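You operate a simulated robot arm through the tools that you are given. There is no shell and no other tool. Be economical: measure what you need, move in short steps, check, and stop when the job is done.

Carry out the task below with a simulated two-armed robot. There is one attempt and no reset: what you move stays moved.

Task
Swap port T1's lid for the small steel funnel, locked and earthed.
Fine: the lid goes on the tray beside the port.
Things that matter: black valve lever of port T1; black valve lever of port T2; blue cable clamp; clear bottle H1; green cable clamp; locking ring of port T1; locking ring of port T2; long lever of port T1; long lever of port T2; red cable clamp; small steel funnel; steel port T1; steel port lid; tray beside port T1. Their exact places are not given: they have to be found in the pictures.

It is judged by the outcome, as a careful person would: the job done as asked, and still so three seconds after it is handed in. It fails if anything else is knocked over, pushed out of place, dropped, spilled or broken. A push-on lid holds only when it is set on centred and level and pressed home; a screw cap is set on level and turned clockwise until tight.

Robot
Two 7-joint arms with two-finger grippers on one trunk, on a base that drives. Base frame: it is fixed to the floor where the robot stands at the start and does not move with it; the origin is under the middle of the robot, x ahead of it, y to its left, z up. Lengths are in mm, angles in degrees, forces in N, time in s.
The left shoulder is at the start at [78, 151, 988], the right one opposite. With the tool pointing down near the work surface each hand reaches from about 100 to 740 mm from the robot's upright axis, wherever it stands, measured 20 degrees to its own side. Places, roughly: black valve lever of port T1 [500, 100, 500]; black valve lever of port T2 [-1400, 1300, 500]; blue cable clamp [-750, -2250, 750]; green cable clamp [-1500, 1750, 500]; locking ring of port T1 [600, 0, 700]; locking ring of port T2 [-1300, 1300, 700]; long lever of port T1 [500, 100, 800]; long lever of port T2 [-1400, 1300, 800]; small steel funnel [-1250, -2000, 500]; steel port T1 [600, 100, 600]; steel port lid (9x9x6 cm) [-1200, 1300, 800]; tray beside port T1 [500, 300, 500]. Payload 2.54 kg a hand.
The TCP of each hand is the grasp point between the finger pads, 30 mm short of the fingertips. In the tool frame z runs along the fingers and y along their closing line. Largest opening 116 mm; the body of the gripper starts 95 mm behind the TCP.
Orientation is that of the tool frame in the base frame, as [roll, pitch, yaw] about the fixed x, y, z axes, in that order (R = Rz(yaw) Ry(pitch) Rx(roll)). With the fingers straight down and closing along the base's y, the tool's x points along the base's -x, its y along +y and its z along -z.

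Tools
- The arms move only by the tool step_arm. It takes "left_steps", "right_steps" or both (then of equal length, played together; a hand with none holds still); each is a list of rows, each a list of 7 numbers: the shift along the base's x, y, z in mm, then the turn, a rotation vector about the base's x, y, z in degrees, then the opening in per cent of the stroke, from 0 (shut) to 100 (fully open). In form: [[x, y, z, ax, ay, az, fingers], ...]. A call has 1 to 20 rows; each row is the pose to reach, as a shift and turn from the pose commanded when the call began. Each row takes 0.2 s and may step no farther than 50 mm and 8.6 degrees from the row before; otherwise, or with a gripper value out of range, the whole call is refused. Where a pose cannot be reached the arm comes as near as it can. A force on the tool above 90 N (or 10 N above the force at the start of the call, whichever is more), or a blocked arm, ends the call early, and 0.2 s more pass. Each finger travels about 72 mm/s and halts on what it meets, pressing with about 25 N; the grip force reading is that of the motor and also rises with nothing between the fingers. The clock runs only during rows and for 0.2 s after the last one: add rows that repeat a pose to give the fingers time. The reply holds the time, the measured pose of the TCP, the force on the tool along the base axes, the opening and the grip force, in the units named above and with some noise, with the torque about the TCP (base axes, N m) and any sound that the robot's microphone picked up, and new pictures: "show" is both (left out), scene, wrist or none (wrist: the cameras of the hands that moved).
- Cameras (640 x 400 px; columns grow to the right, rows downward): "scene" is now at [156.3, 29.8, 1120.6]; the picture's right is [0.30, -0.95, 0.00], its down [-0.46, -0.15, -0.88] and it looks along [0.84, 0.26, -0.48] (base axes); focal length 214 px, centre (320, 200). "left" rides on the left gripper at [69, 15, -122] in its tool frame; the picture's right is [-0.21, 0.98, 0.00], its down [-0.83, -0.18, -0.53] and it looks along [-0.52, -0.11, 0.85] (tool axes); focal length 251 px, centre (320, 200). "right" rides on the right gripper at [69, -15, -122] in its tool frame; the picture's right is [0.22, 0.98, 0.00], its down [-0.83, 0.18, -0.53] and it looks along [-0.52, 0.12, 0.85] (tool axes); focal length 251 px, centre (320, 200).
- move_column(by): slides the trunk up (or, below 0, down) by that many mm; the arms and the scene camera ride with it, the base frame stays. It gives what a move gives, with no picture.
- drive_base(legs): drives the robot by 1 to 6 legs, each [ahead, left, turn to the left] in mm, mm and degrees, along the robot's own axes; the way and the turn of a leg run together, so that a leg with both is an arc; at most 1500 mm and 180 degrees a leg. The arms and the cameras ride along, it lands a little off, and it stops where it bumps. It gives what a move gives, and a new picture of the scene camera.
- turn_head(pan, tilt): turns the head with the scene camera to pan (to the left, within 80 degrees either way) and tilt (down, from -29 to 69), counted from straight ahead of the robot. It gives what a move gives, and a new picture of the scene camera.
- locate(camera, pixels): for up to 12 pixels [column, row] of the newest picture of that camera ("zoom" is the newest enlarged one), the place [x, y, z] in the base frame of the surface seen there, good to about 2 mm. It takes no simulated time.
- enlarge(camera, box): a new picture of the part [left, top, right, bottom] of that camera's present view, enlarged. It takes no simulated time.
- finish_job(): hands the job in; it is judged then, once.

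Keep the steps short. Do not move on a guess: measure, check each grasp and each placing, and mend mistakes. In all there are 80 turns and 260 pictures (those below and enlarged ones count). Leave the grippers open and the arms clear of the work at the hand-in unless told otherwise, and finish with a single line.

The tools are called as name(argument=value, ...) on one line, values as JSON. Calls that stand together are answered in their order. step_arm: Moves the arms, as the interface text tells. Its arguments: {"type":"object","properties":{"left_steps":{"type":"array"},"right_steps":{"type":"array"},"show":{"type":"string","enum":["both","scene","wrist","none"]}},"required":[]} The other tools are called the same way: move_column (by) slides the trunk up or down; drive_base (legs) drives the base; turn_head (pan, tilt) turns the head that bears the scene camera; locate (camera, pixels) gives the place of the surface under pixels of a picture; enlarge (camera, box) takes an enlarged picture of a part of a camera's view; finish_job () hands the job in.

At the start:

```text
time_s: 0.0
left_tool_pos: [359.2, 318.9, 1152.0]
left_tool_rot: [180.0, 0.0, 180.0]
left_wrist_force: [-0.1, 0.1, -0.1]
left_wrist_torque: [0.02, -0.01, 0.01]
left_gripper_width: 115.8
left_finger_force: 0.1
right_tool_pos: [407.4, -19.1, 1041.7]
right_tool_rot: [-180.0, 0.0, 179.9]
right_wrist_force: [-0.4, 0.5, -0.4]
right_wrist_torque: [-0.02, 0.01, -0.01]
right_gripper_width: 116.0
right_finger_force: 0.0
trunk travel left (down, up): [-225.0, 64.0]
robot x, y, heading: [3.6, 1.5, -0.1]
head pan, tilt: [17.6, 28.7]
```

scene: 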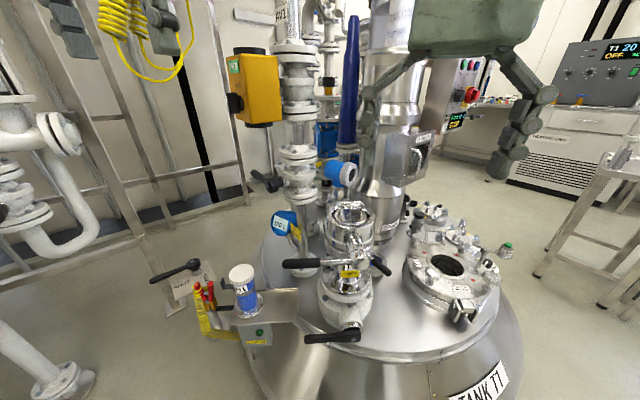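
right: 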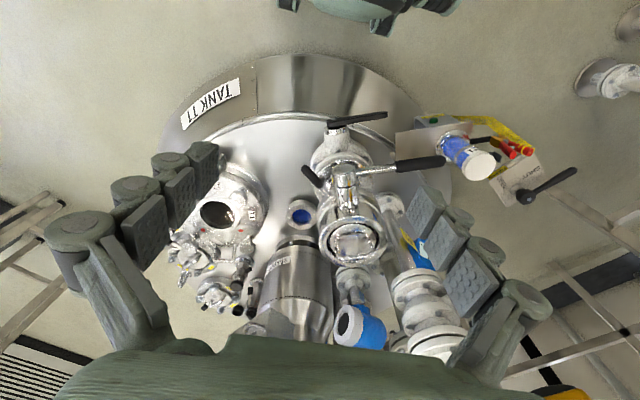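
left: 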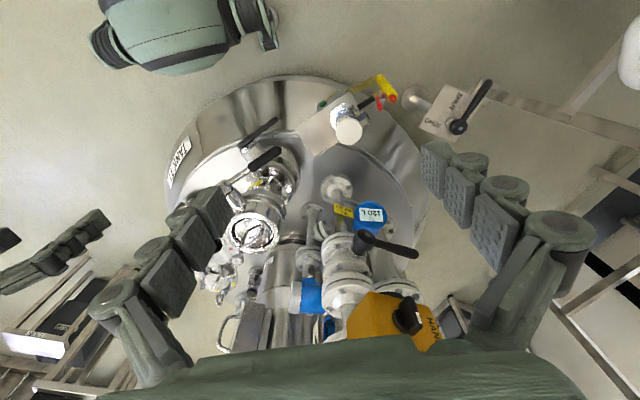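

I see port T1 around scene pixel (345,270), the tray with a bottle and cable clamps around (250,310). I take closer looks.

enlarge(camera="scene", box=[260, 190, 420, 350])

enlarge(camera="scene", box=[140, 240, 320, 360])

enlarge(camera="right", box=[280, 90, 580, 290])

enlarge(camera="left", box=[160, 80, 480, 280])

```text
2.50 times, centred on (340, 270) of scene
```

zoom: 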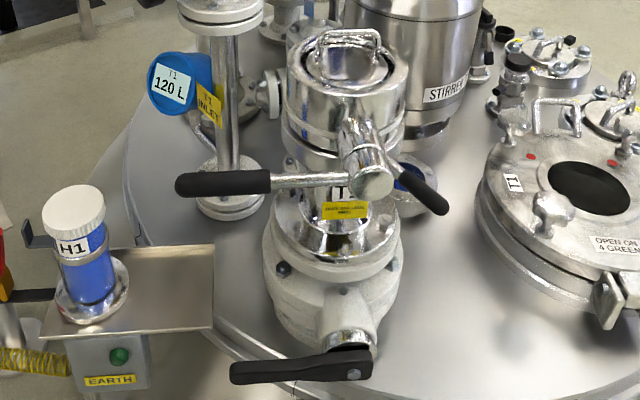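

```text
3.33 times, centred on (230, 300) of scene
```

zoom: 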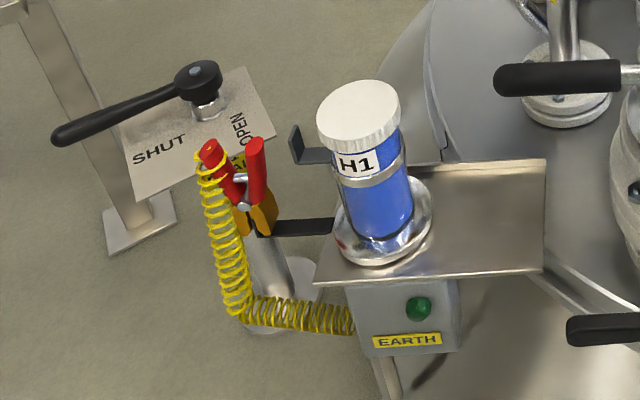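

```text
2.00 times, centred on (430, 190) of right
```

zoom: 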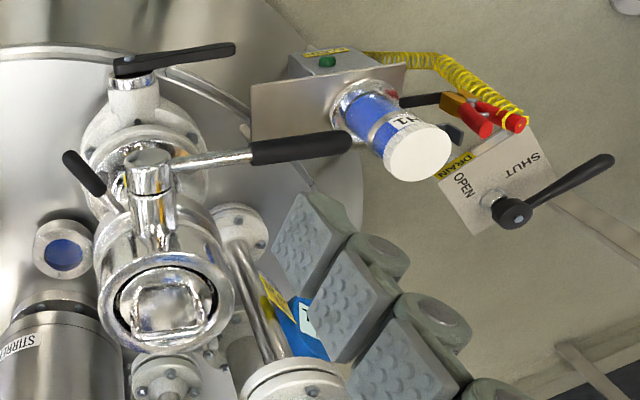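

```text
2.00 times, centred on (320, 180) of left
```

zoom: 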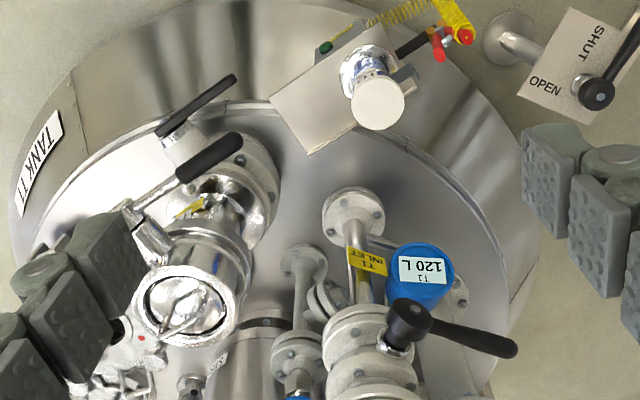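

Let me measure the port's parts first, from a fresh scene zoom.

enlarge(camera="scene", box=[270, 190, 410, 278])

locate(camera="scene", pixels=[[349, 205], [285, 264], [383, 266], [350, 275], [308, 338], [352, 332], [242, 270], [250, 312], [280, 305], [214, 290], [195, 262], [260, 332]])

turn_head(pan=-75, tilt=20)

turn_head(pan=75, tilt=20)

```text
4.55 times, centred on (340, 234) of scene
```

zoom: 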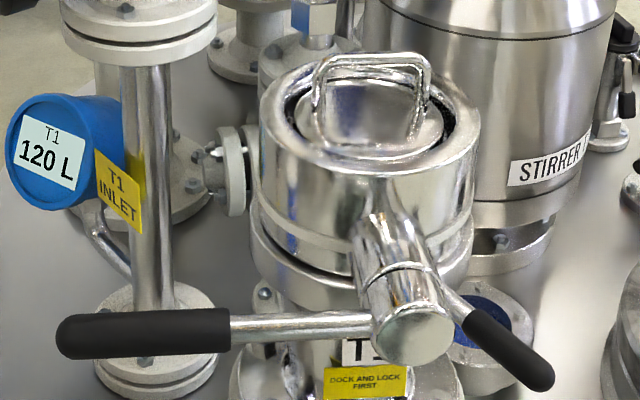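

```text
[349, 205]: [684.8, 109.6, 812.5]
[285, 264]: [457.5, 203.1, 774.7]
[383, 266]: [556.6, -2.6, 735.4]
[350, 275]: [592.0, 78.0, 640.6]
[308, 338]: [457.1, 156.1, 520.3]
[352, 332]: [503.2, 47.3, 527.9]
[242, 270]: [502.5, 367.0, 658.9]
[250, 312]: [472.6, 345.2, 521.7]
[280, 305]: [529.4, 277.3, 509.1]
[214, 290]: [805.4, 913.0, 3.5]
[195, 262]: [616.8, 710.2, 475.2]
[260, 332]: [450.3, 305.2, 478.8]
```

```text
time_s: 1.7
left_tool_pos: [360.2, 319.4, 1151.4]
left_tool_rot: [180.0, 0.1, -180.0]
left_wrist_force: [0.1, 0.0, 0.3]
left_wrist_torque: [0.01, -0.01, -0.01]
left_gripper_width: 116.0
left_finger_force: 0.0
right_tool_pos: [408.8, -18.4, 1042.5]
right_tool_rot: [179.9, 0.1, 179.8]
right_wrist_force: [1.3, -0.4, -0.4]
right_wrist_torque: [0.01, 0.01, 0.01]
right_gripper_width: 116.0
right_finger_force: 0.0
trunk travel left (down, up): [-225.0, 64.0]
robot x, y, heading: [-2.6, -2.5, -0.1]
head pan, tilt: [-75.0, 20.0]
```

scene: 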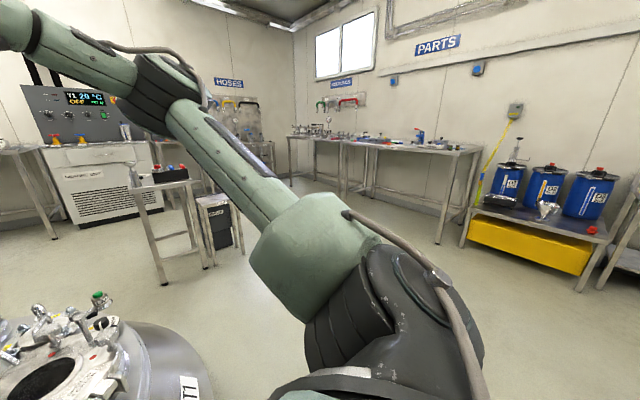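

```text
time_s: 4.0
left_tool_pos: [360.4, 319.8, 1151.9]
left_tool_rot: [179.9, 0.0, 180.0]
left_wrist_force: [0.6, -0.1, 0.1]
left_wrist_torque: [-0.01, 0.0, 0.01]
left_gripper_width: 116.0
left_finger_force: 0.1
right_tool_pos: [407.2, -18.2, 1042.5]
right_tool_rot: [-180.0, 0.1, 179.9]
right_wrist_force: [0.4, -0.1, -0.9]
right_wrist_torque: [0.03, 0.0, 0.0]
right_gripper_width: 115.9
right_finger_force: 0.0
trunk travel left (down, up): [-225.0, 64.0]
robot x, y, heading: [0.1, 0.6, -0.2]
head pan, tilt: [75.0, 20.0]
```

scene: 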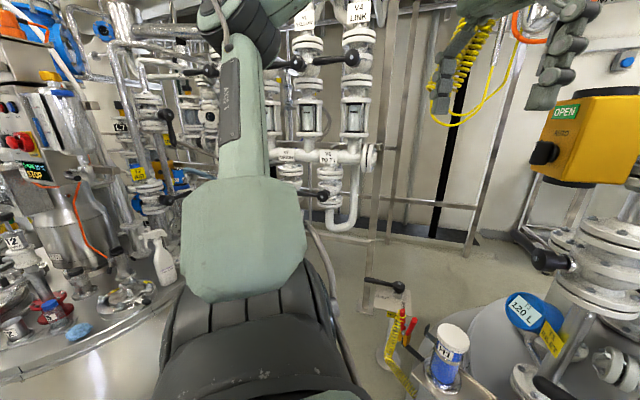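

Rear right: funnel on the yellow stand near (545,208). First I study the port's locking parts: head back to T1, and high zooms.

turn_head(pan=7, tilt=35)

enlarge(camera="scene", box=[260, 140, 400, 240])

enlarge(camera="right", box=[290, 130, 410, 270])

enlarge(camera="left", box=[190, 130, 320, 260])

```text
time_s: 5.4
left_tool_pos: [360.5, 318.7, 1150.9]
left_tool_rot: [180.0, 0.1, 180.0]
left_wrist_force: [-0.2, 0.8, -0.8]
left_wrist_torque: [0.0, -0.02, 0.01]
left_gripper_width: 115.8
left_finger_force: 0.0
right_tool_pos: [407.0, -18.8, 1041.2]
right_tool_rot: [179.9, 0.1, 179.9]
right_wrist_force: [-0.8, -0.4, -1.1]
right_wrist_torque: [-0.02, 0.01, -0.02]
right_gripper_width: 116.0
right_finger_force: 0.1
trunk travel left (down, up): [-225.0, 64.0]
robot x, y, heading: [-0.3, 0.8, -0.1]
head pan, tilt: [7.0, 35.0]
```

scene: 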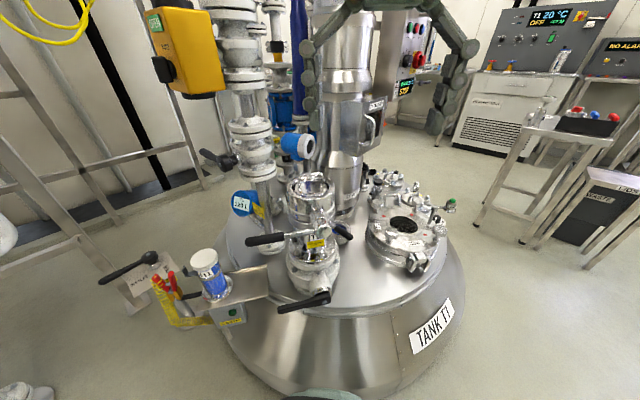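

```text
4.00 times, centred on (330, 190) of scene
```

zoom: 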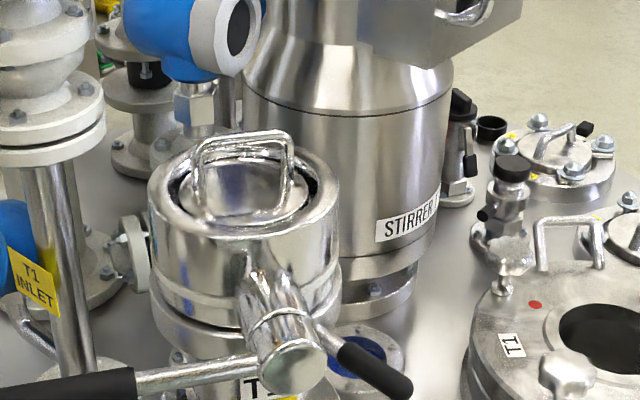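

```text
2.86 times, centred on (350, 200) of right
```

zoom: 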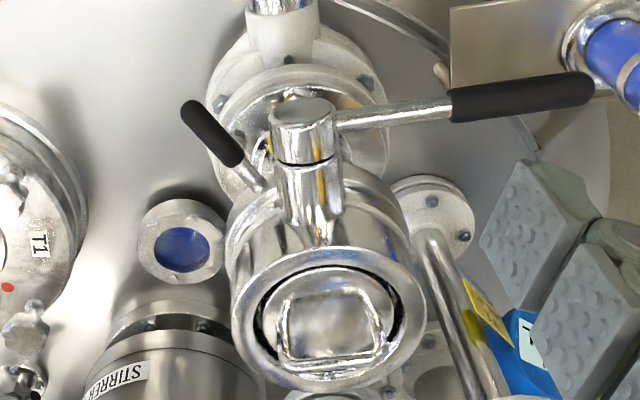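

```text
3.08 times, centred on (255, 195) of left
```

zoom: 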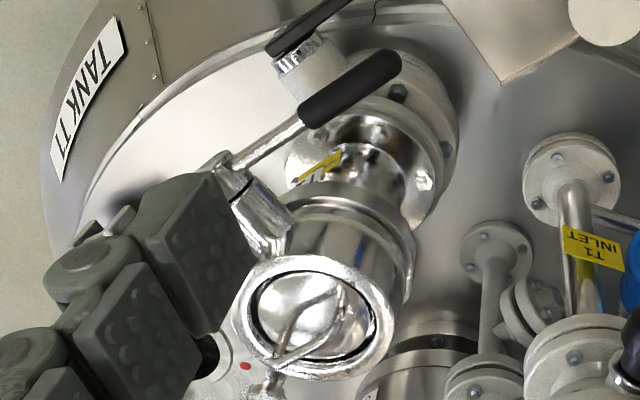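

The short black handle belongs to the locking ring; the long lever is on the shaft (leave shut). I measure rim, lid handle, ring and its handle in the fresh zoom.

enlarge(camera="scene", box=[275, 165, 365, 255])

enlarge(camera="scene", box=[270, 160, 360, 216])

```text
4.44 times, centred on (320, 210) of scene
```

zoom: 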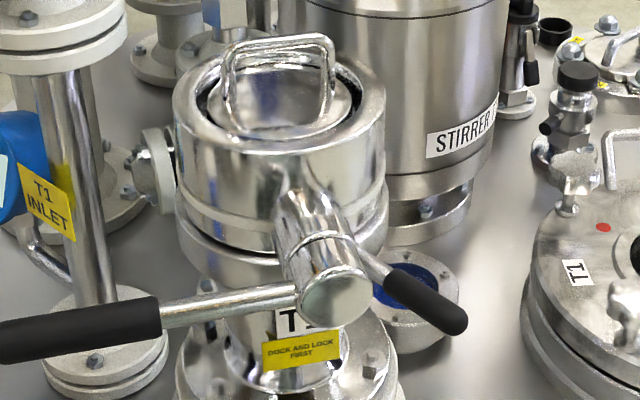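

```text
7.11 times, centred on (315, 188) of scene
```

zoom: 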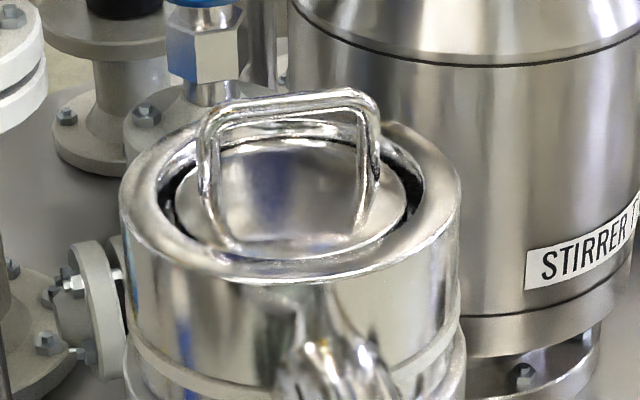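

locate(camera="zoom", pixels=[[207, 127], [372, 105], [290, 98], [126, 205], [452, 190], [290, 270], [290, 190], [195, 215], [395, 190], [230, 300], [235, 370], [350, 215]])

enlarge(camera="scene", box=[275, 165, 365, 255])

locate(camera="zoom", pixels=[[462, 322], [390, 277], [340, 290], [225, 205], [220, 265], [365, 225], [275, 205], [230, 235], [375, 215], [240, 120], [318, 225], [155, 305]])

```text
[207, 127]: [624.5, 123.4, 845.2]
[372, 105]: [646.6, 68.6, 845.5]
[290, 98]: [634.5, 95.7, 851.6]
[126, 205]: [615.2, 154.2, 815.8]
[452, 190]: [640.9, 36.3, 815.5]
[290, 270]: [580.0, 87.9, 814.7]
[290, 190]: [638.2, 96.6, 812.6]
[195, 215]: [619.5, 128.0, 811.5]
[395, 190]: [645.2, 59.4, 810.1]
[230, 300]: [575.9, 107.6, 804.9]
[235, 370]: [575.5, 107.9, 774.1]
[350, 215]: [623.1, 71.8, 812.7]
```

```text
4.44 times, centred on (320, 210) of scene
```

zoom: 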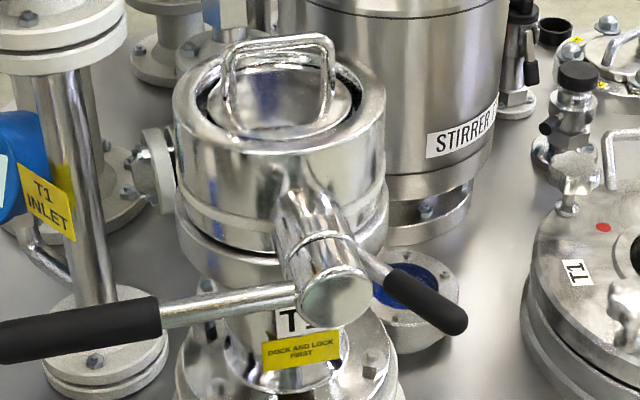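

```text
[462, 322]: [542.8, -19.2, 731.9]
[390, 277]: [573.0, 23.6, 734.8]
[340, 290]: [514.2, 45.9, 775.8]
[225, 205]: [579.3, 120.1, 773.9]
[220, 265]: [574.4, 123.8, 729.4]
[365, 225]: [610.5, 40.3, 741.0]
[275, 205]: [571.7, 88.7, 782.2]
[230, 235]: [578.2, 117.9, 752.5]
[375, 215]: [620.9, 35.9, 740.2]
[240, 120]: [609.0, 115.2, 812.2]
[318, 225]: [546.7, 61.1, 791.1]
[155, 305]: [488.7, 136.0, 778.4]
```

enlarge(camera="scene", box=[286, 200, 350, 250])

enlarge(camera="right", box=[300, 140, 390, 200])

enlarge(camera="left", box=[240, 170, 290, 230])

```text
8.00 times, centred on (318, 225) of scene
```

zoom: 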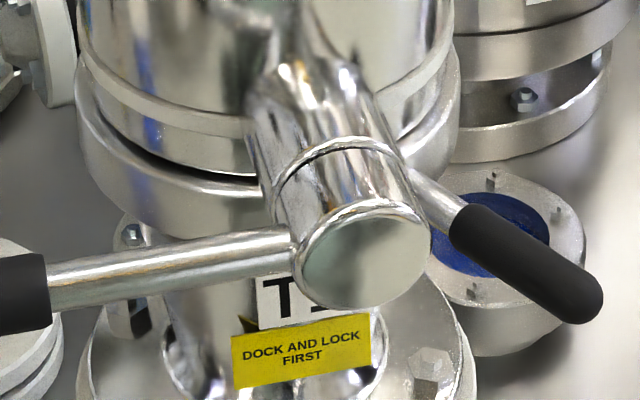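

```text
6.67 times, centred on (345, 170) of right
```

zoom: 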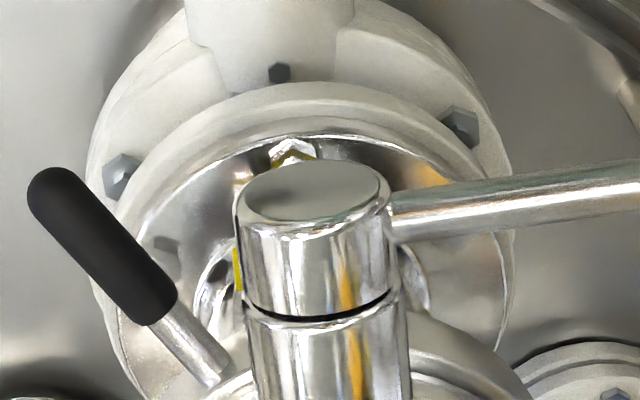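

```text
6.67 times, centred on (265, 200) of left
```

zoom: 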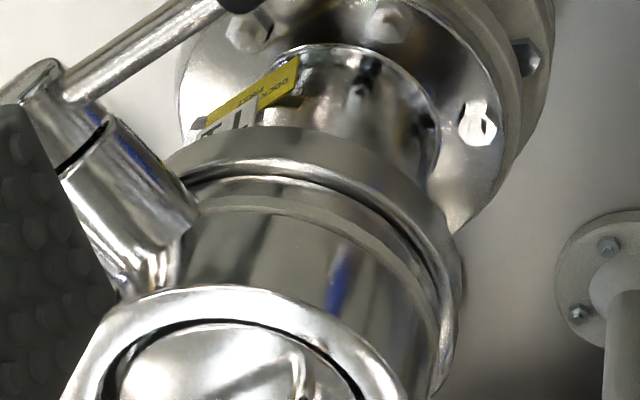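

The ring handle (black grip from (573,24) to (543,-19), z≈735) sits radially close to the shaft, so it most likely unlocks counter-clockwise, away from the shaft. I bring the right hand above it, turned +50°, fingers part open.

step_arm(right_steps=[[24, 1, -20, 0, 0, 8.4, 45], [48, 2, -45, 0, 0, 16.8, 45], [72, 3, -75, 0, 0, 25, 45], [96, 4, -105, 0, 0, 33.4, 45], [120, 4, -135, 0, 0, 41.8, 45], [139, 4, -162, 0, 0, 50, 45], [139, 4, -162, 0, 0, 50, 45]])

enlarge(camera="scene", box=[275, 165, 375, 255])

```text
time_s: 7.0
left_tool_pos: [360.4, 320.1, 1151.8]
left_tool_rot: [-180.0, 0.0, 179.9]
left_wrist_force: [0.5, 0.1, -0.1]
left_wrist_torque: [0.01, 0.05, 0.0]
left_gripper_width: 116.3
left_finger_force: 0.0
right_tool_pos: [545.2, -14.2, 880.1]
right_tool_rot: [180.0, 0.0, -130.0]
right_wrist_force: [0.6, -0.7, 0.0]
right_wrist_torque: [-0.02, -0.01, 0.02]
right_gripper_width: 51.9
right_finger_force: 0.0
trunk travel left (down, up): [-225.0, 64.0]
robot x, y, heading: [-0.0, 2.2, 0.1]
head pan, tilt: [7.0, 35.0]
```

scene: 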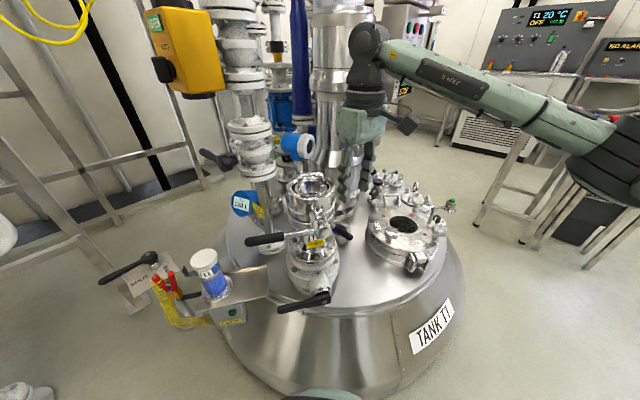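
right: 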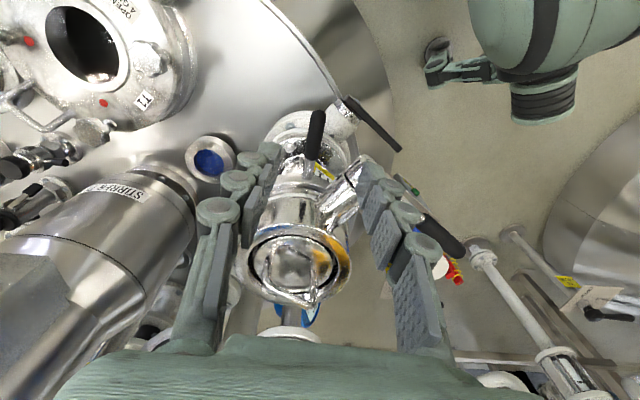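

```text
4.44 times, centred on (325, 210) of scene
```

zoom: 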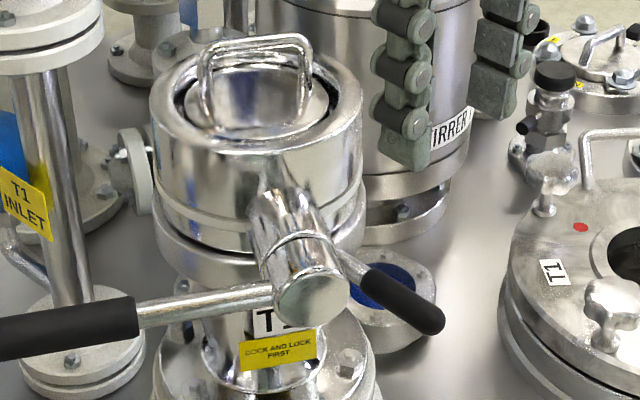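

enlarge(camera="right", box=[270, 90, 400, 220])

locate(camera="right", pixels=[[318, 115], [315, 135], [314, 152], [309, 135], [322, 135], [348, 185], [358, 175], [365, 165], [336, 200], [300, 165]])

```text
3.08 times, centred on (335, 155) of right
```

zoom: 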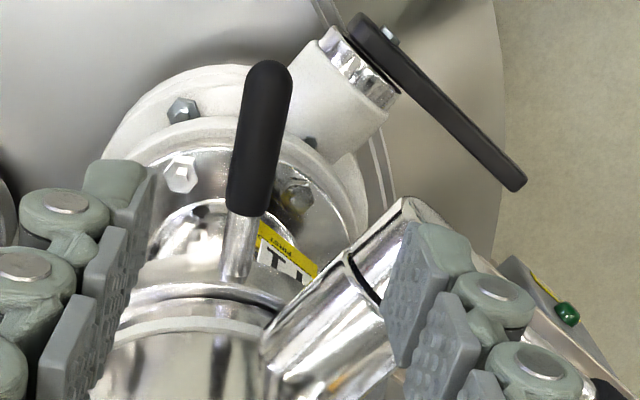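

```text
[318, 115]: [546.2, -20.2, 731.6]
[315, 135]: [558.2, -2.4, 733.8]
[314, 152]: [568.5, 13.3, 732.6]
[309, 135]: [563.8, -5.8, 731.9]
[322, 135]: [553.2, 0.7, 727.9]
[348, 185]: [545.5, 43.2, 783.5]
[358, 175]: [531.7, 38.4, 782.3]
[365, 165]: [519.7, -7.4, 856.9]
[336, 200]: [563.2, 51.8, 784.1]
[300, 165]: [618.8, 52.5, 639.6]
```

Handle top is at about z 733, tip (544,-25), clear of the shaft edge by ~15 mm for the left finger. Descend straddling it.

step_arm(right_steps=[[4, -1, -30, 0, 0, 0, 42], [4, -1, -60, 0, 0, 0, 42], [4, -1, -90, 0, 0, 0, 42], [4, -1, -120, 0, 0, 0, 42], [4, -1, -150, 0, 0, 0, 42], [4, -1, -150, 0, 0, 0, 42]])

enlarge(camera="scene", box=[275, 165, 375, 255])

```text
time_s: 8.4
left_tool_pos: [360.7, 319.7, 1151.1]
left_tool_rot: [180.0, 0.0, 179.9]
left_wrist_force: [0.0, 0.4, -0.8]
left_wrist_torque: [-0.05, 0.01, -0.05]
left_gripper_width: 116.0
left_finger_force: 0.0
right_tool_pos: [549.6, -15.9, 729.0]
right_tool_rot: [-180.0, -0.1, -130.0]
right_wrist_force: [0.2, -0.1, -0.3]
right_wrist_torque: [-0.01, 0.0, -0.03]
right_gripper_width: 48.8
right_finger_force: 0.0
trunk travel left (down, up): [-225.0, 64.0]
robot x, y, heading: [2.4, 2.2, 0.1]
head pan, tilt: [7.0, 35.0]
```

scene: 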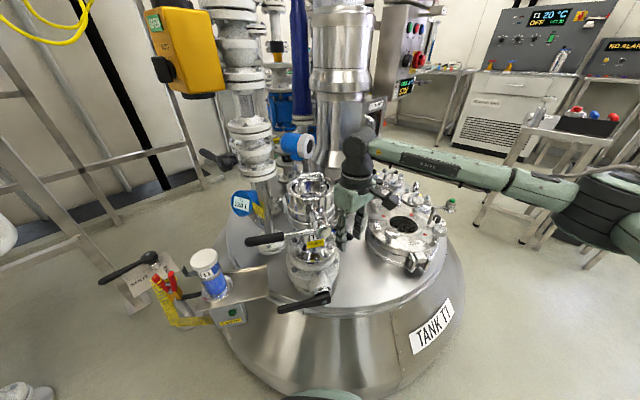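
right: 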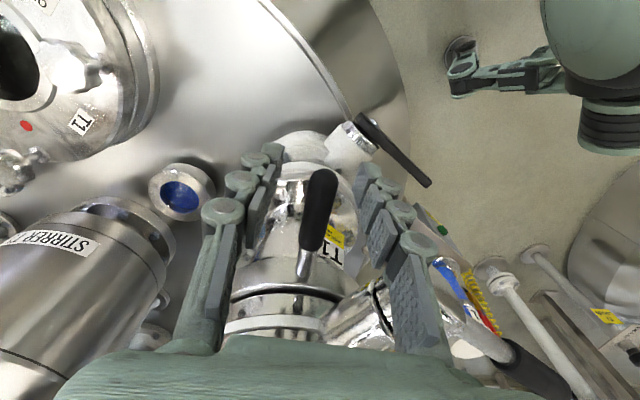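

```text
4.44 times, centred on (325, 210) of scene
```

zoom: 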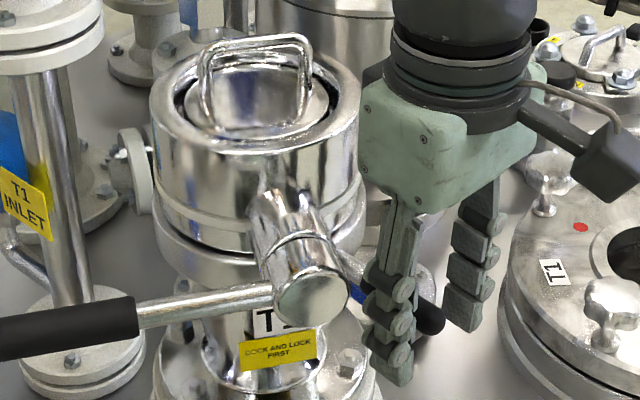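

Handle is between the fingers. I close the cage to ~30 mm and swing 5° then 10° counter-clockwise about the port axis (635,95), watching the force.

step_arm(right_steps=[[0, 0, 0, 0, 0, 0, 24], [0, 0, 0, 0, 0, 0, 24], [5, -3.5, 0, 0, 0, 2.5, 24], [10, -7, 0, 0, 0, 5, 24], [15, -10.2, 0, 0, 0, 7.5, 24], [20.5, -13.2, 0, 0, 0, 10, 24]], show="wrist")

```text
time_s: 9.8
left_tool_pos: [359.6, 320.1, 1151.4]
left_tool_rot: [180.0, 0.0, -180.0]
left_wrist_force: [-1.4, 0.1, -0.9]
left_wrist_torque: [-0.01, -0.01, 0.02]
left_gripper_width: 115.8
left_finger_force: 0.0
right_tool_pos: [565.2, -26.2, 729.9]
right_tool_rot: [180.0, 0.1, -122.5]
right_wrist_force: [-2.5, 2.4, 0.7]
right_wrist_torque: [0.05, 0.01, 0.03]
right_gripper_width: 29.9
right_finger_force: 1.2
right hand out of reach, approached as far as the arm can: row 6
trunk travel left (down, up): [-225.0, 64.0]
robot x, y, heading: [-4.7, 3.2, -0.1]
head pan, tilt: [7.0, 35.0]
```

right: 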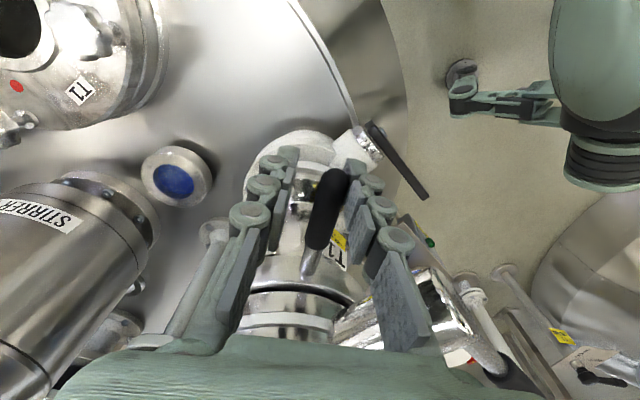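

Slight force (3.5 N); the wrist yaw ran out at row 6. I check whether the handle moved.

locate(camera="right", pixels=[[335, 178], [327, 205], [319, 235]])

enlarge(camera="right", box=[260, 150, 400, 290])

```text
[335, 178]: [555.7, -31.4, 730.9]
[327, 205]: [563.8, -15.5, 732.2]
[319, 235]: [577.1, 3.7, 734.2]
```

```text
2.86 times, centred on (330, 220) of right
```

zoom: 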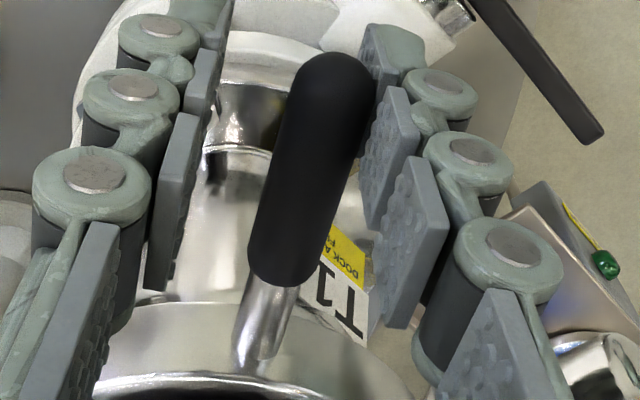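

The ring moves counter-clockwise easily (~5.5° so far). I keep the yaw, open the cage to ~58 mm and push on with the shaft-side finger along the arc, and check the room for obstacles.

step_arm(right_steps=[[0, 0, 0, 0, 0, 0, 50], [0, 0, 0, 0, 0, 0, 50], [8, -3, 0, 0, 0, 0, 50], [15, -5, 0, 0, 0, 0, 50], [22, -10, 0, 0, 0, 0, 50], [29, -14, 0, 0, 0, 0, 50], [35, -18, 0, 0, 0, 0, 50]])

enlarge(camera="scene", box=[275, 165, 375, 255])

```text
time_s: 11.4
left_tool_pos: [360.7, 320.1, 1151.7]
left_tool_rot: [180.0, 0.0, -180.0]
left_wrist_force: [-0.5, -0.1, -0.3]
left_wrist_torque: [0.05, 0.01, 0.03]
left_gripper_width: 116.0
left_finger_force: 0.1
right_tool_pos: [566.3, -24.6, 729.3]
right_tool_rot: [180.0, -0.1, -122.6]
right_wrist_force: [0.2, 0.1, 0.3]
right_wrist_torque: [0.0, 0.03, 0.02]
right_gripper_width: 57.9
right_finger_force: 0.1
right hand out of reach, approached as far as the arm can: row 3, 4, 5, 6, 7
trunk travel left (down, up): [-225.0, 64.0]
robot x, y, heading: [1.0, -2.3, 0.0]
head pan, tilt: [7.0, 35.0]
```

scene: 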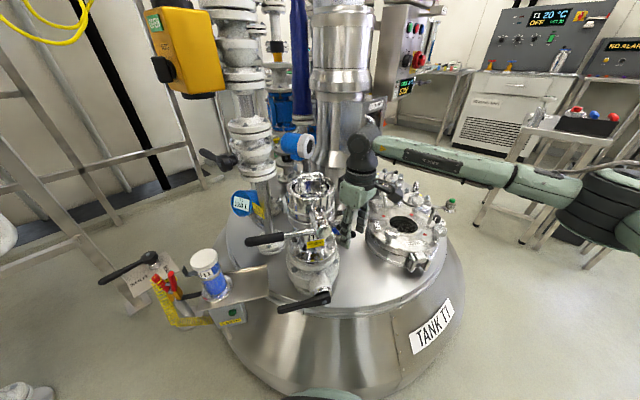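
right: 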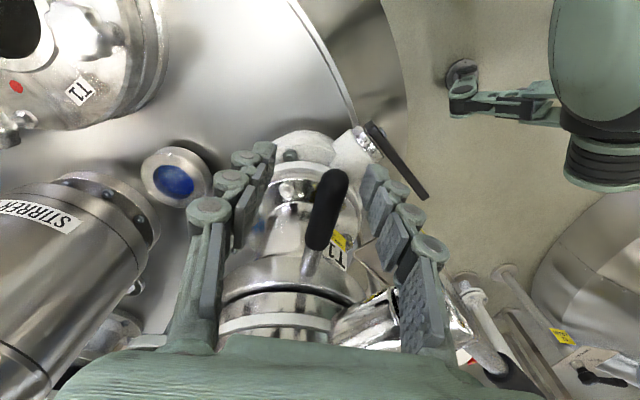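

```text
4.44 times, centred on (325, 210) of scene
```

zoom: 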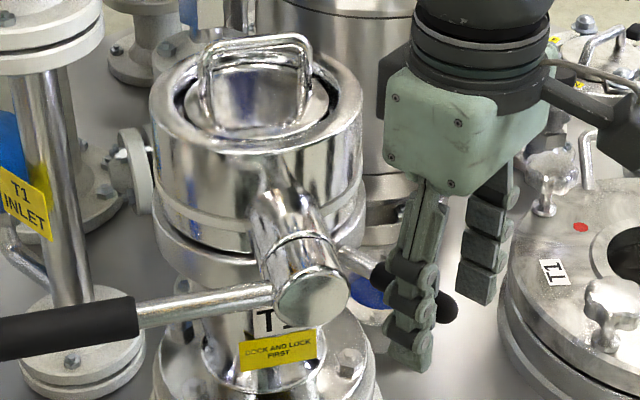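

The arm can't follow with this yaw. I lift out, turn the wrist back to nominal and close the fingers, to push with a fist instead.

step_arm(right_steps=[[0, 0, 45, 0, 0, 0, 50], [0, 0, 90, 0, 0, 0, 50], [0, 0, 135, 0, 0, 0, 50], [-5, 0, 160, 0, 0, -8, 50], [-10, 4, 160, 0, 0, -16, 40], [-15, 8, 160, 0, 0, -24, 30], [-20, 12, 160, 0, 0, -32, 20], [-24, 16, 160, 0, 0, -40, 10], [-26, 20, 160, 0, 0, -48, 0], [-28, 23, 160, 0, 0, -56, 0], [-28, 23, 160, 0, 0, -57.5, 0]])

enlarge(camera="scene", box=[285, 140, 405, 260])

```text
time_s: 13.8
left_tool_pos: [360.3, 319.7, 1152.3]
left_tool_rot: [-180.0, 0.1, -179.9]
left_wrist_force: [0.2, 0.2, -0.5]
left_wrist_torque: [-0.02, 0.03, 0.0]
left_gripper_width: 116.0
left_finger_force: 0.1
right_tool_pos: [538.9, -2.6, 890.4]
right_tool_rot: [179.9, -0.1, -177.7]
right_wrist_force: [0.2, -0.5, -0.2]
right_wrist_torque: [0.01, -0.02, -0.01]
right_gripper_width: 0.2
right_finger_force: 25.1
right hand out of reach, approached as far as the arm can: row 1, 2, 3
trunk travel left (down, up): [-225.0, 64.0]
robot x, y, heading: [0.5, -3.1, 0.0]
head pan, tilt: [7.0, 35.0]
```

scene: 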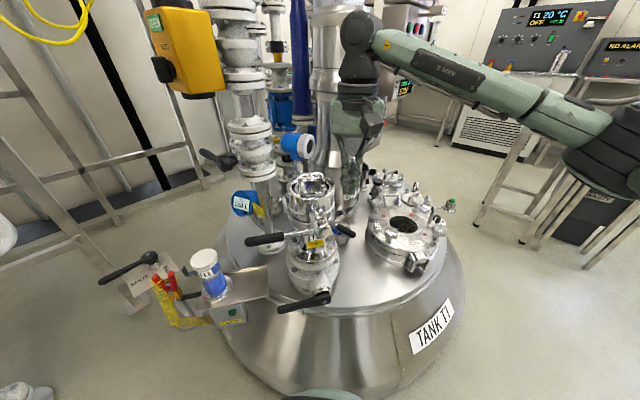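
right: 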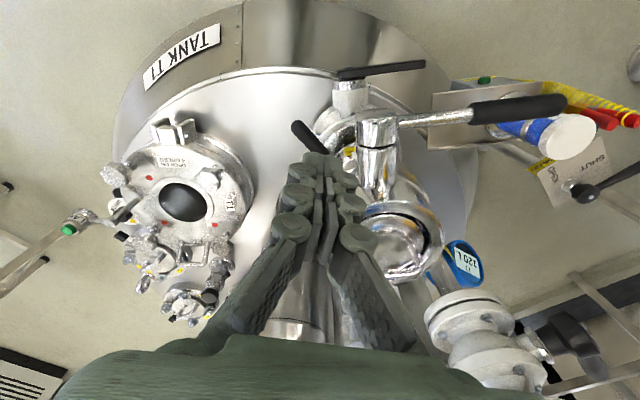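

```text
3.33 times, centred on (345, 200) of scene
```

zoom: 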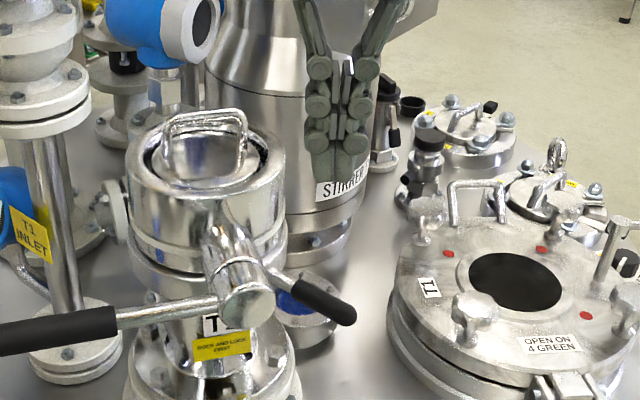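

locate(camera="zoom", pixels=[[345, 312], [315, 295], [290, 280], [300, 200], [345, 250], [340, 205], [395, 320], [430, 205], [450, 260], [470, 310], [265, 290], [320, 320]])

```text
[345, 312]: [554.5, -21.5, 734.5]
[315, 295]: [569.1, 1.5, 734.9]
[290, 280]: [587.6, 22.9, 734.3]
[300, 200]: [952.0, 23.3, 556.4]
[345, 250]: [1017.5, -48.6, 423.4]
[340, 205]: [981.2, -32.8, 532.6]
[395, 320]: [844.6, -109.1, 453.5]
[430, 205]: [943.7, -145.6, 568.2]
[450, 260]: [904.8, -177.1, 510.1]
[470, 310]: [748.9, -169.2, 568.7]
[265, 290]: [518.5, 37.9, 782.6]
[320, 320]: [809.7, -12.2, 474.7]
```

Nothing near on the swing side. I lower the fist between shaft and handle at (530,1), then push along the arc to about -105°.

step_arm(right_steps=[[-9, 3, -40, 0, 0, 0, 0], [-9, 3, -80, 0, 0, 0, 0], [-9, 3, -120, 0, 0, 0, 0], [-9, 3, -160, 0, 0, 0, 0], [-1, -4, -160, 0, 0, 0, 0], [6, -10, -160, 0, 0, 0, 0], [16, -17, -160, 0, 0, 0, 0], [26, -24, -160, 0, 0, 0, 0], [37, -29, -160, 0, 0, 0, 0]])

enlarge(camera="scene", box=[285, 150, 385, 250])

```text
time_s: 15.8
left_tool_pos: [359.3, 319.9, 1151.8]
left_tool_rot: [-180.0, -0.1, 180.0]
left_wrist_force: [0.0, 0.2, 0.2]
left_wrist_torque: [0.0, 0.0, 0.03]
left_gripper_width: 115.9
left_finger_force: 0.0
right_tool_pos: [576.5, -32.9, 729.4]
right_tool_rot: [180.0, 0.0, -177.6]
right_wrist_force: [-1.2, 0.5, 0.3]
right_wrist_torque: [0.0, 0.02, -0.01]
right_gripper_width: 0.1
right_finger_force: 25.2
trunk travel left (down, up): [-225.0, 64.0]
robot x, y, heading: [-1.1, -4.6, -0.2]
head pan, tilt: [7.0, 35.0]
```

scene: 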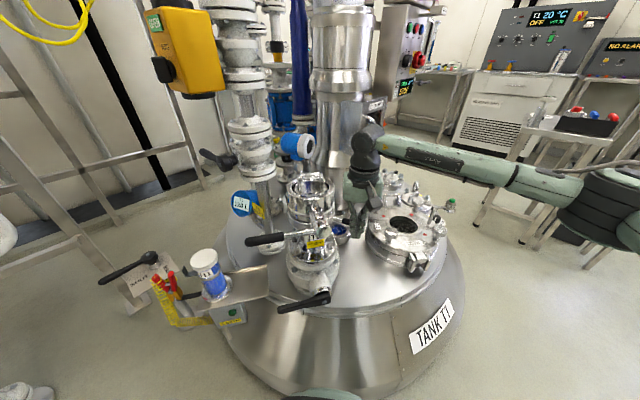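
right: 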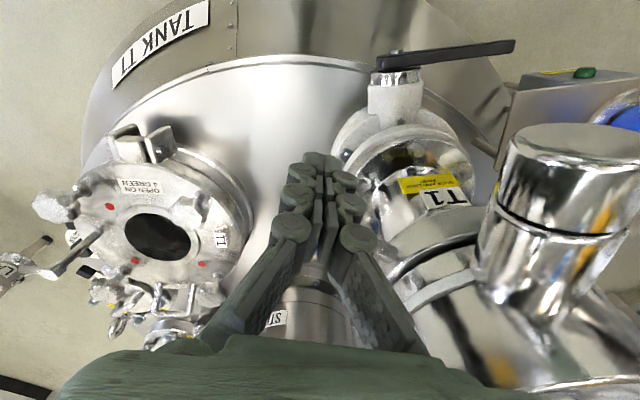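

```text
4.00 times, centred on (335, 200) of scene
```

zoom: 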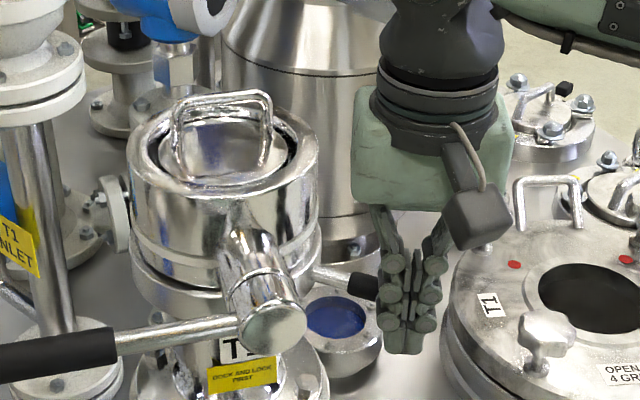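

The handle follows freely, now behind the fingers. I keep pushing along the arc and watch for a stop.

step_arm(right_steps=[[11, -4, 0, 0, 0, 0, 0], [22, -7, 0, 0, 0, 0, 0], [34, -10, 0, 0, 0, 0, 0], [46, -11, 0, 0, 0, 0, 0], [58, -12, 0, 0, 0, 0, 0]], show="none")

enlarge(camera="scene", box=[285, 150, 385, 250])

```text
time_s: 17.0
left_tool_pos: [359.0, 321.1, 1151.6]
left_tool_rot: [-180.0, 0.1, -180.0]
left_wrist_force: [0.1, 0.4, -0.3]
left_wrist_torque: [0.01, 0.01, -0.01]
left_gripper_width: 115.9
left_finger_force: 0.1
right_tool_pos: [634.0, -43.9, 731.4]
right_tool_rot: [-180.0, -0.1, -177.4]
right_wrist_force: [-7.8, 1.7, 1.2]
right_wrist_torque: [0.02, 0.04, 0.11]
right_gripper_width: 0.0
right_finger_force: 24.6
trunk travel left (down, up): [-225.0, 64.0]
robot x, y, heading: [-0.8, 2.8, -0.1]
head pan, tilt: [7.0, 35.0]
```

```text
4.00 times, centred on (335, 200) of scene
```

zoom: 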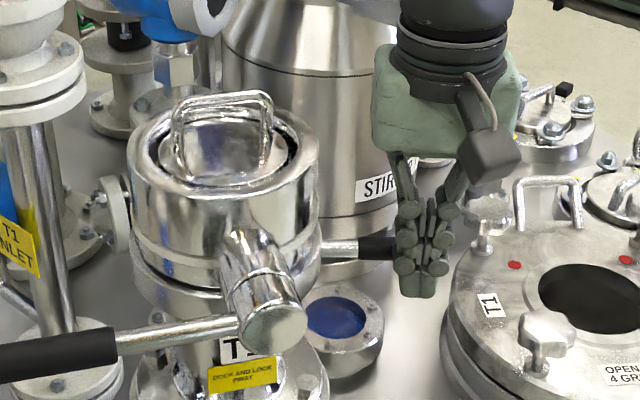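

Force rose to 8 N near -82°. A little further to find the stop.

step_arm(right_steps=[[6, 0, 0, 0, 0, 0, 0], [12, 0, 0, 0, 0, 0, 0], [12, 0, 0, 0, 0, 0, 0]], show="none")

enlarge(camera="scene", box=[285, 150, 385, 250])

```text
time_s: 17.8
left_tool_pos: [355.5, 319.3, 1154.3]
left_tool_rot: [180.0, 0.4, 180.0]
left_wrist_force: [-0.3, 0.1, 0.8]
left_wrist_torque: [0.04, -0.02, -0.02]
left_gripper_width: 116.1
left_finger_force: 0.1
right_tool_pos: [634.8, -43.9, 730.2]
right_tool_rot: [-179.9, -1.2, -177.2]
right_wrist_force: [-72.9, -7.9, 3.5]
right_wrist_torque: [-0.06, 0.42, 0.46]
right_gripper_width: 5.9
right_finger_force: 28.6
trunk travel left (down, up): [-225.0, 64.0]
robot x, y, heading: [-2.4, 1.8, -0.0]
head pan, tilt: [7.0, 35.0]
```

```text
4.00 times, centred on (335, 200) of scene
```

zoom: 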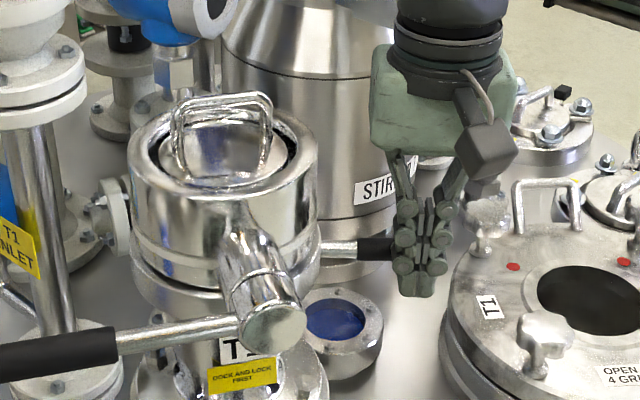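

Hard stop (73 N): ring fully turned, about 45° from its start. I back off and retract the right hand up and out to the side.

step_arm(right_steps=[[-12, 0, 0, 0, 0, 0, 0], [-14, 0, 40, 0, 0, 0, 0], [-14, 0, 80, 0, 0, 0, 0], [-14, 0, 120, 0, 0, 0, 0], [-34, -20, 160, 0, 0, 0, 0], [-74, -50, 180, 0, 0, 0, 0], [-114, -80, 200, 0, 0, 0, 0], [-154, -100, 220, 0, 0, 0, 0], [-194, -120, 240, 0, 0, 0, 0], [-224, -140, 260, 0, 0, 0, 0]], show="none")

turn_head(pan=15, tilt=38)

enlarge(camera="scene", box=[290, 150, 400, 260])

enlarge(camera="scene", box=[190, 200, 320, 320])

```text
refused: row 6 steps farther than a row can; nothing moved
```

```text
time_s: 18.5
left_tool_pos: [355.5, 320.0, 1153.2]
left_tool_rot: [-180.0, 0.2, -180.0]
left_wrist_force: [-0.4, 0.1, -0.9]
left_wrist_torque: [-0.01, -0.04, 0.03]
left_gripper_width: 115.9
left_finger_force: 0.1
right_tool_pos: [634.7, -43.5, 730.5]
right_tool_rot: [-179.9, -1.4, -177.2]
right_wrist_force: [-75.5, -7.5, 0.3]
right_wrist_torque: [-0.07, 0.44, 0.45]
right_gripper_width: 6.1
right_finger_force: 28.9
trunk travel left (down, up): [-225.0, 64.0]
robot x, y, heading: [2.4, 0.6, 0.2]
head pan, tilt: [15.0, 38.0]
```

scene: 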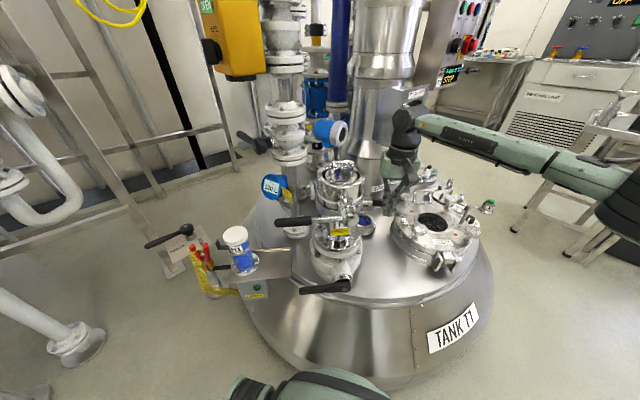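

```text
3.64 times, centred on (345, 205) of scene
```

zoom: 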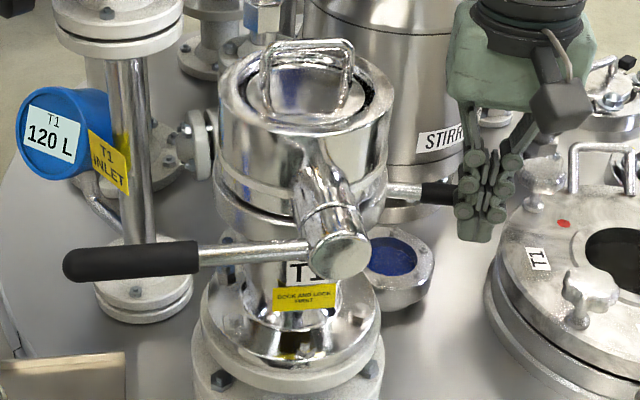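

```text
3.33 times, centred on (255, 260) of scene
```

zoom: 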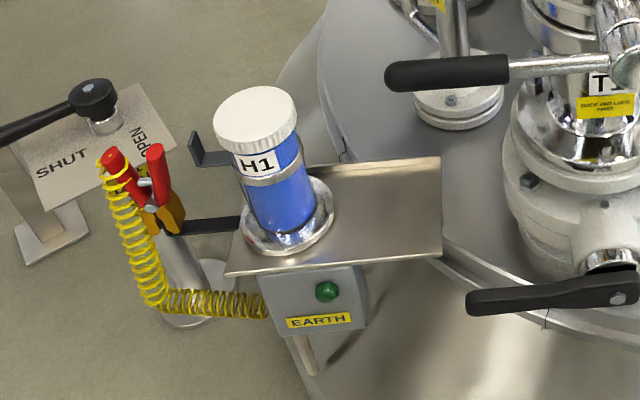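

Refused for step length; retry with shorter steps. I also measure the tray in the zoom.

locate(camera="zoom", pixels=[[438, 250], [438, 162], [345, 170], [235, 268], [350, 262], [331, 215], [315, 248], [390, 205], [258, 110], [285, 210], [360, 200], [240, 235]])

step_arm(right_steps=[[-12, 0, 0, 0, 0, 0, 0], [-14, 0, 40, 0, 0, 0, 0], [-14, 0, 80, 0, 0, 0, 0], [-14, 0, 120, 0, 0, 0, 0], [-30, -15, 155, 0, 0, 0, 0], [-62, -40, 170, 0, 0, 0, 0], [-94, -65, 185, 0, 0, 0, 0], [-126, -90, 200, 0, 0, 0, 0], [-158, -115, 215, 0, 0, 0, 0], [-190, -140, 230, 0, 0, 0, 0]], show="scene")

```text
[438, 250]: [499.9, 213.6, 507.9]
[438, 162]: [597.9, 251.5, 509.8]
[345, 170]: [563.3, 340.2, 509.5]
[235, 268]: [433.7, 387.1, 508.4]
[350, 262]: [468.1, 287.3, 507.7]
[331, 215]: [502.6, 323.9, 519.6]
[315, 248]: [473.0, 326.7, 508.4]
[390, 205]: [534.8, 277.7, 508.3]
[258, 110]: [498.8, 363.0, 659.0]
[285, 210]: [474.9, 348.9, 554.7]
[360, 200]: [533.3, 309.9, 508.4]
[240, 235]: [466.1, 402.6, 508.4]
```

```text
time_s: 20.7
left_tool_pos: [359.5, 319.3, 1152.8]
left_tool_rot: [-180.0, 0.0, 179.9]
left_wrist_force: [0.0, -0.4, 0.3]
left_wrist_torque: [0.01, 0.02, -0.01]
left_gripper_width: 116.0
left_finger_force: 0.0
right_tool_pos: [455.2, -183.5, 960.0]
right_tool_rot: [180.0, 0.0, -177.4]
right_wrist_force: [-0.6, 0.1, 0.7]
right_wrist_torque: [0.0, 0.04, -0.01]
right_gripper_width: 0.3
right_finger_force: 28.7
trunk travel left (down, up): [-225.0, 64.0]
robot x, y, heading: [2.4, -0.8, -0.0]
head pan, tilt: [15.0, 38.0]
```

scene: 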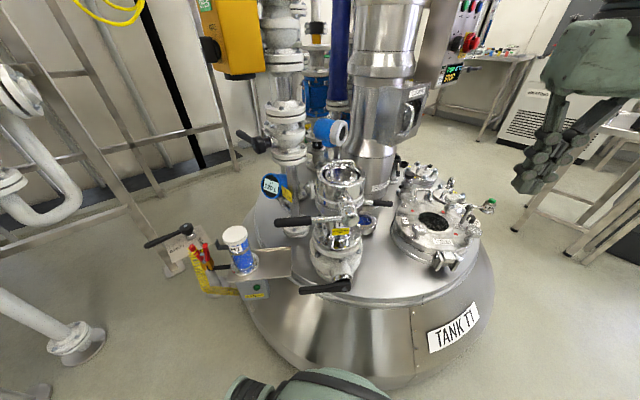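

Ring freed (handle now at ~-80°). Tray free area's centre computed at (530,279,508), lid fits between its right edge and the bottle. I check obstacles around the port for the left hand and re-measure the lid handle.

locate(camera="scene", pixels=[[303, 190], [305, 150], [303, 115], [270, 187], [345, 133], [322, 130], [375, 150], [375, 110], [330, 160], [349, 162], [250, 140], [290, 200]])

enlarge(camera="scene", box=[300, 150, 380, 230])

```text
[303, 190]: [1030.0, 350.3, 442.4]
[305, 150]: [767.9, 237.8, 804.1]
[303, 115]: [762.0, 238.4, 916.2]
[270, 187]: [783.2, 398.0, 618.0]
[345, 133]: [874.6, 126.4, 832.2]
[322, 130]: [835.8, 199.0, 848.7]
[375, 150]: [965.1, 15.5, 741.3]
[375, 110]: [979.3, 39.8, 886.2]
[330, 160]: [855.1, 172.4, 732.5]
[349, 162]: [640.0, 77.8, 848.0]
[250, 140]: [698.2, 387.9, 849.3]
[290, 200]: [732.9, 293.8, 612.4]
```

```text
5.00 times, centred on (340, 190) of scene
```

zoom: 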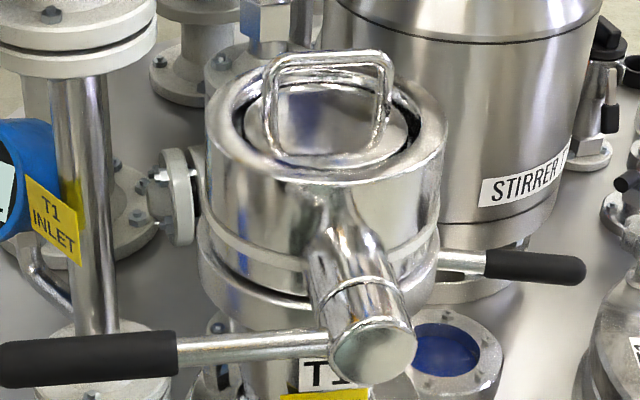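

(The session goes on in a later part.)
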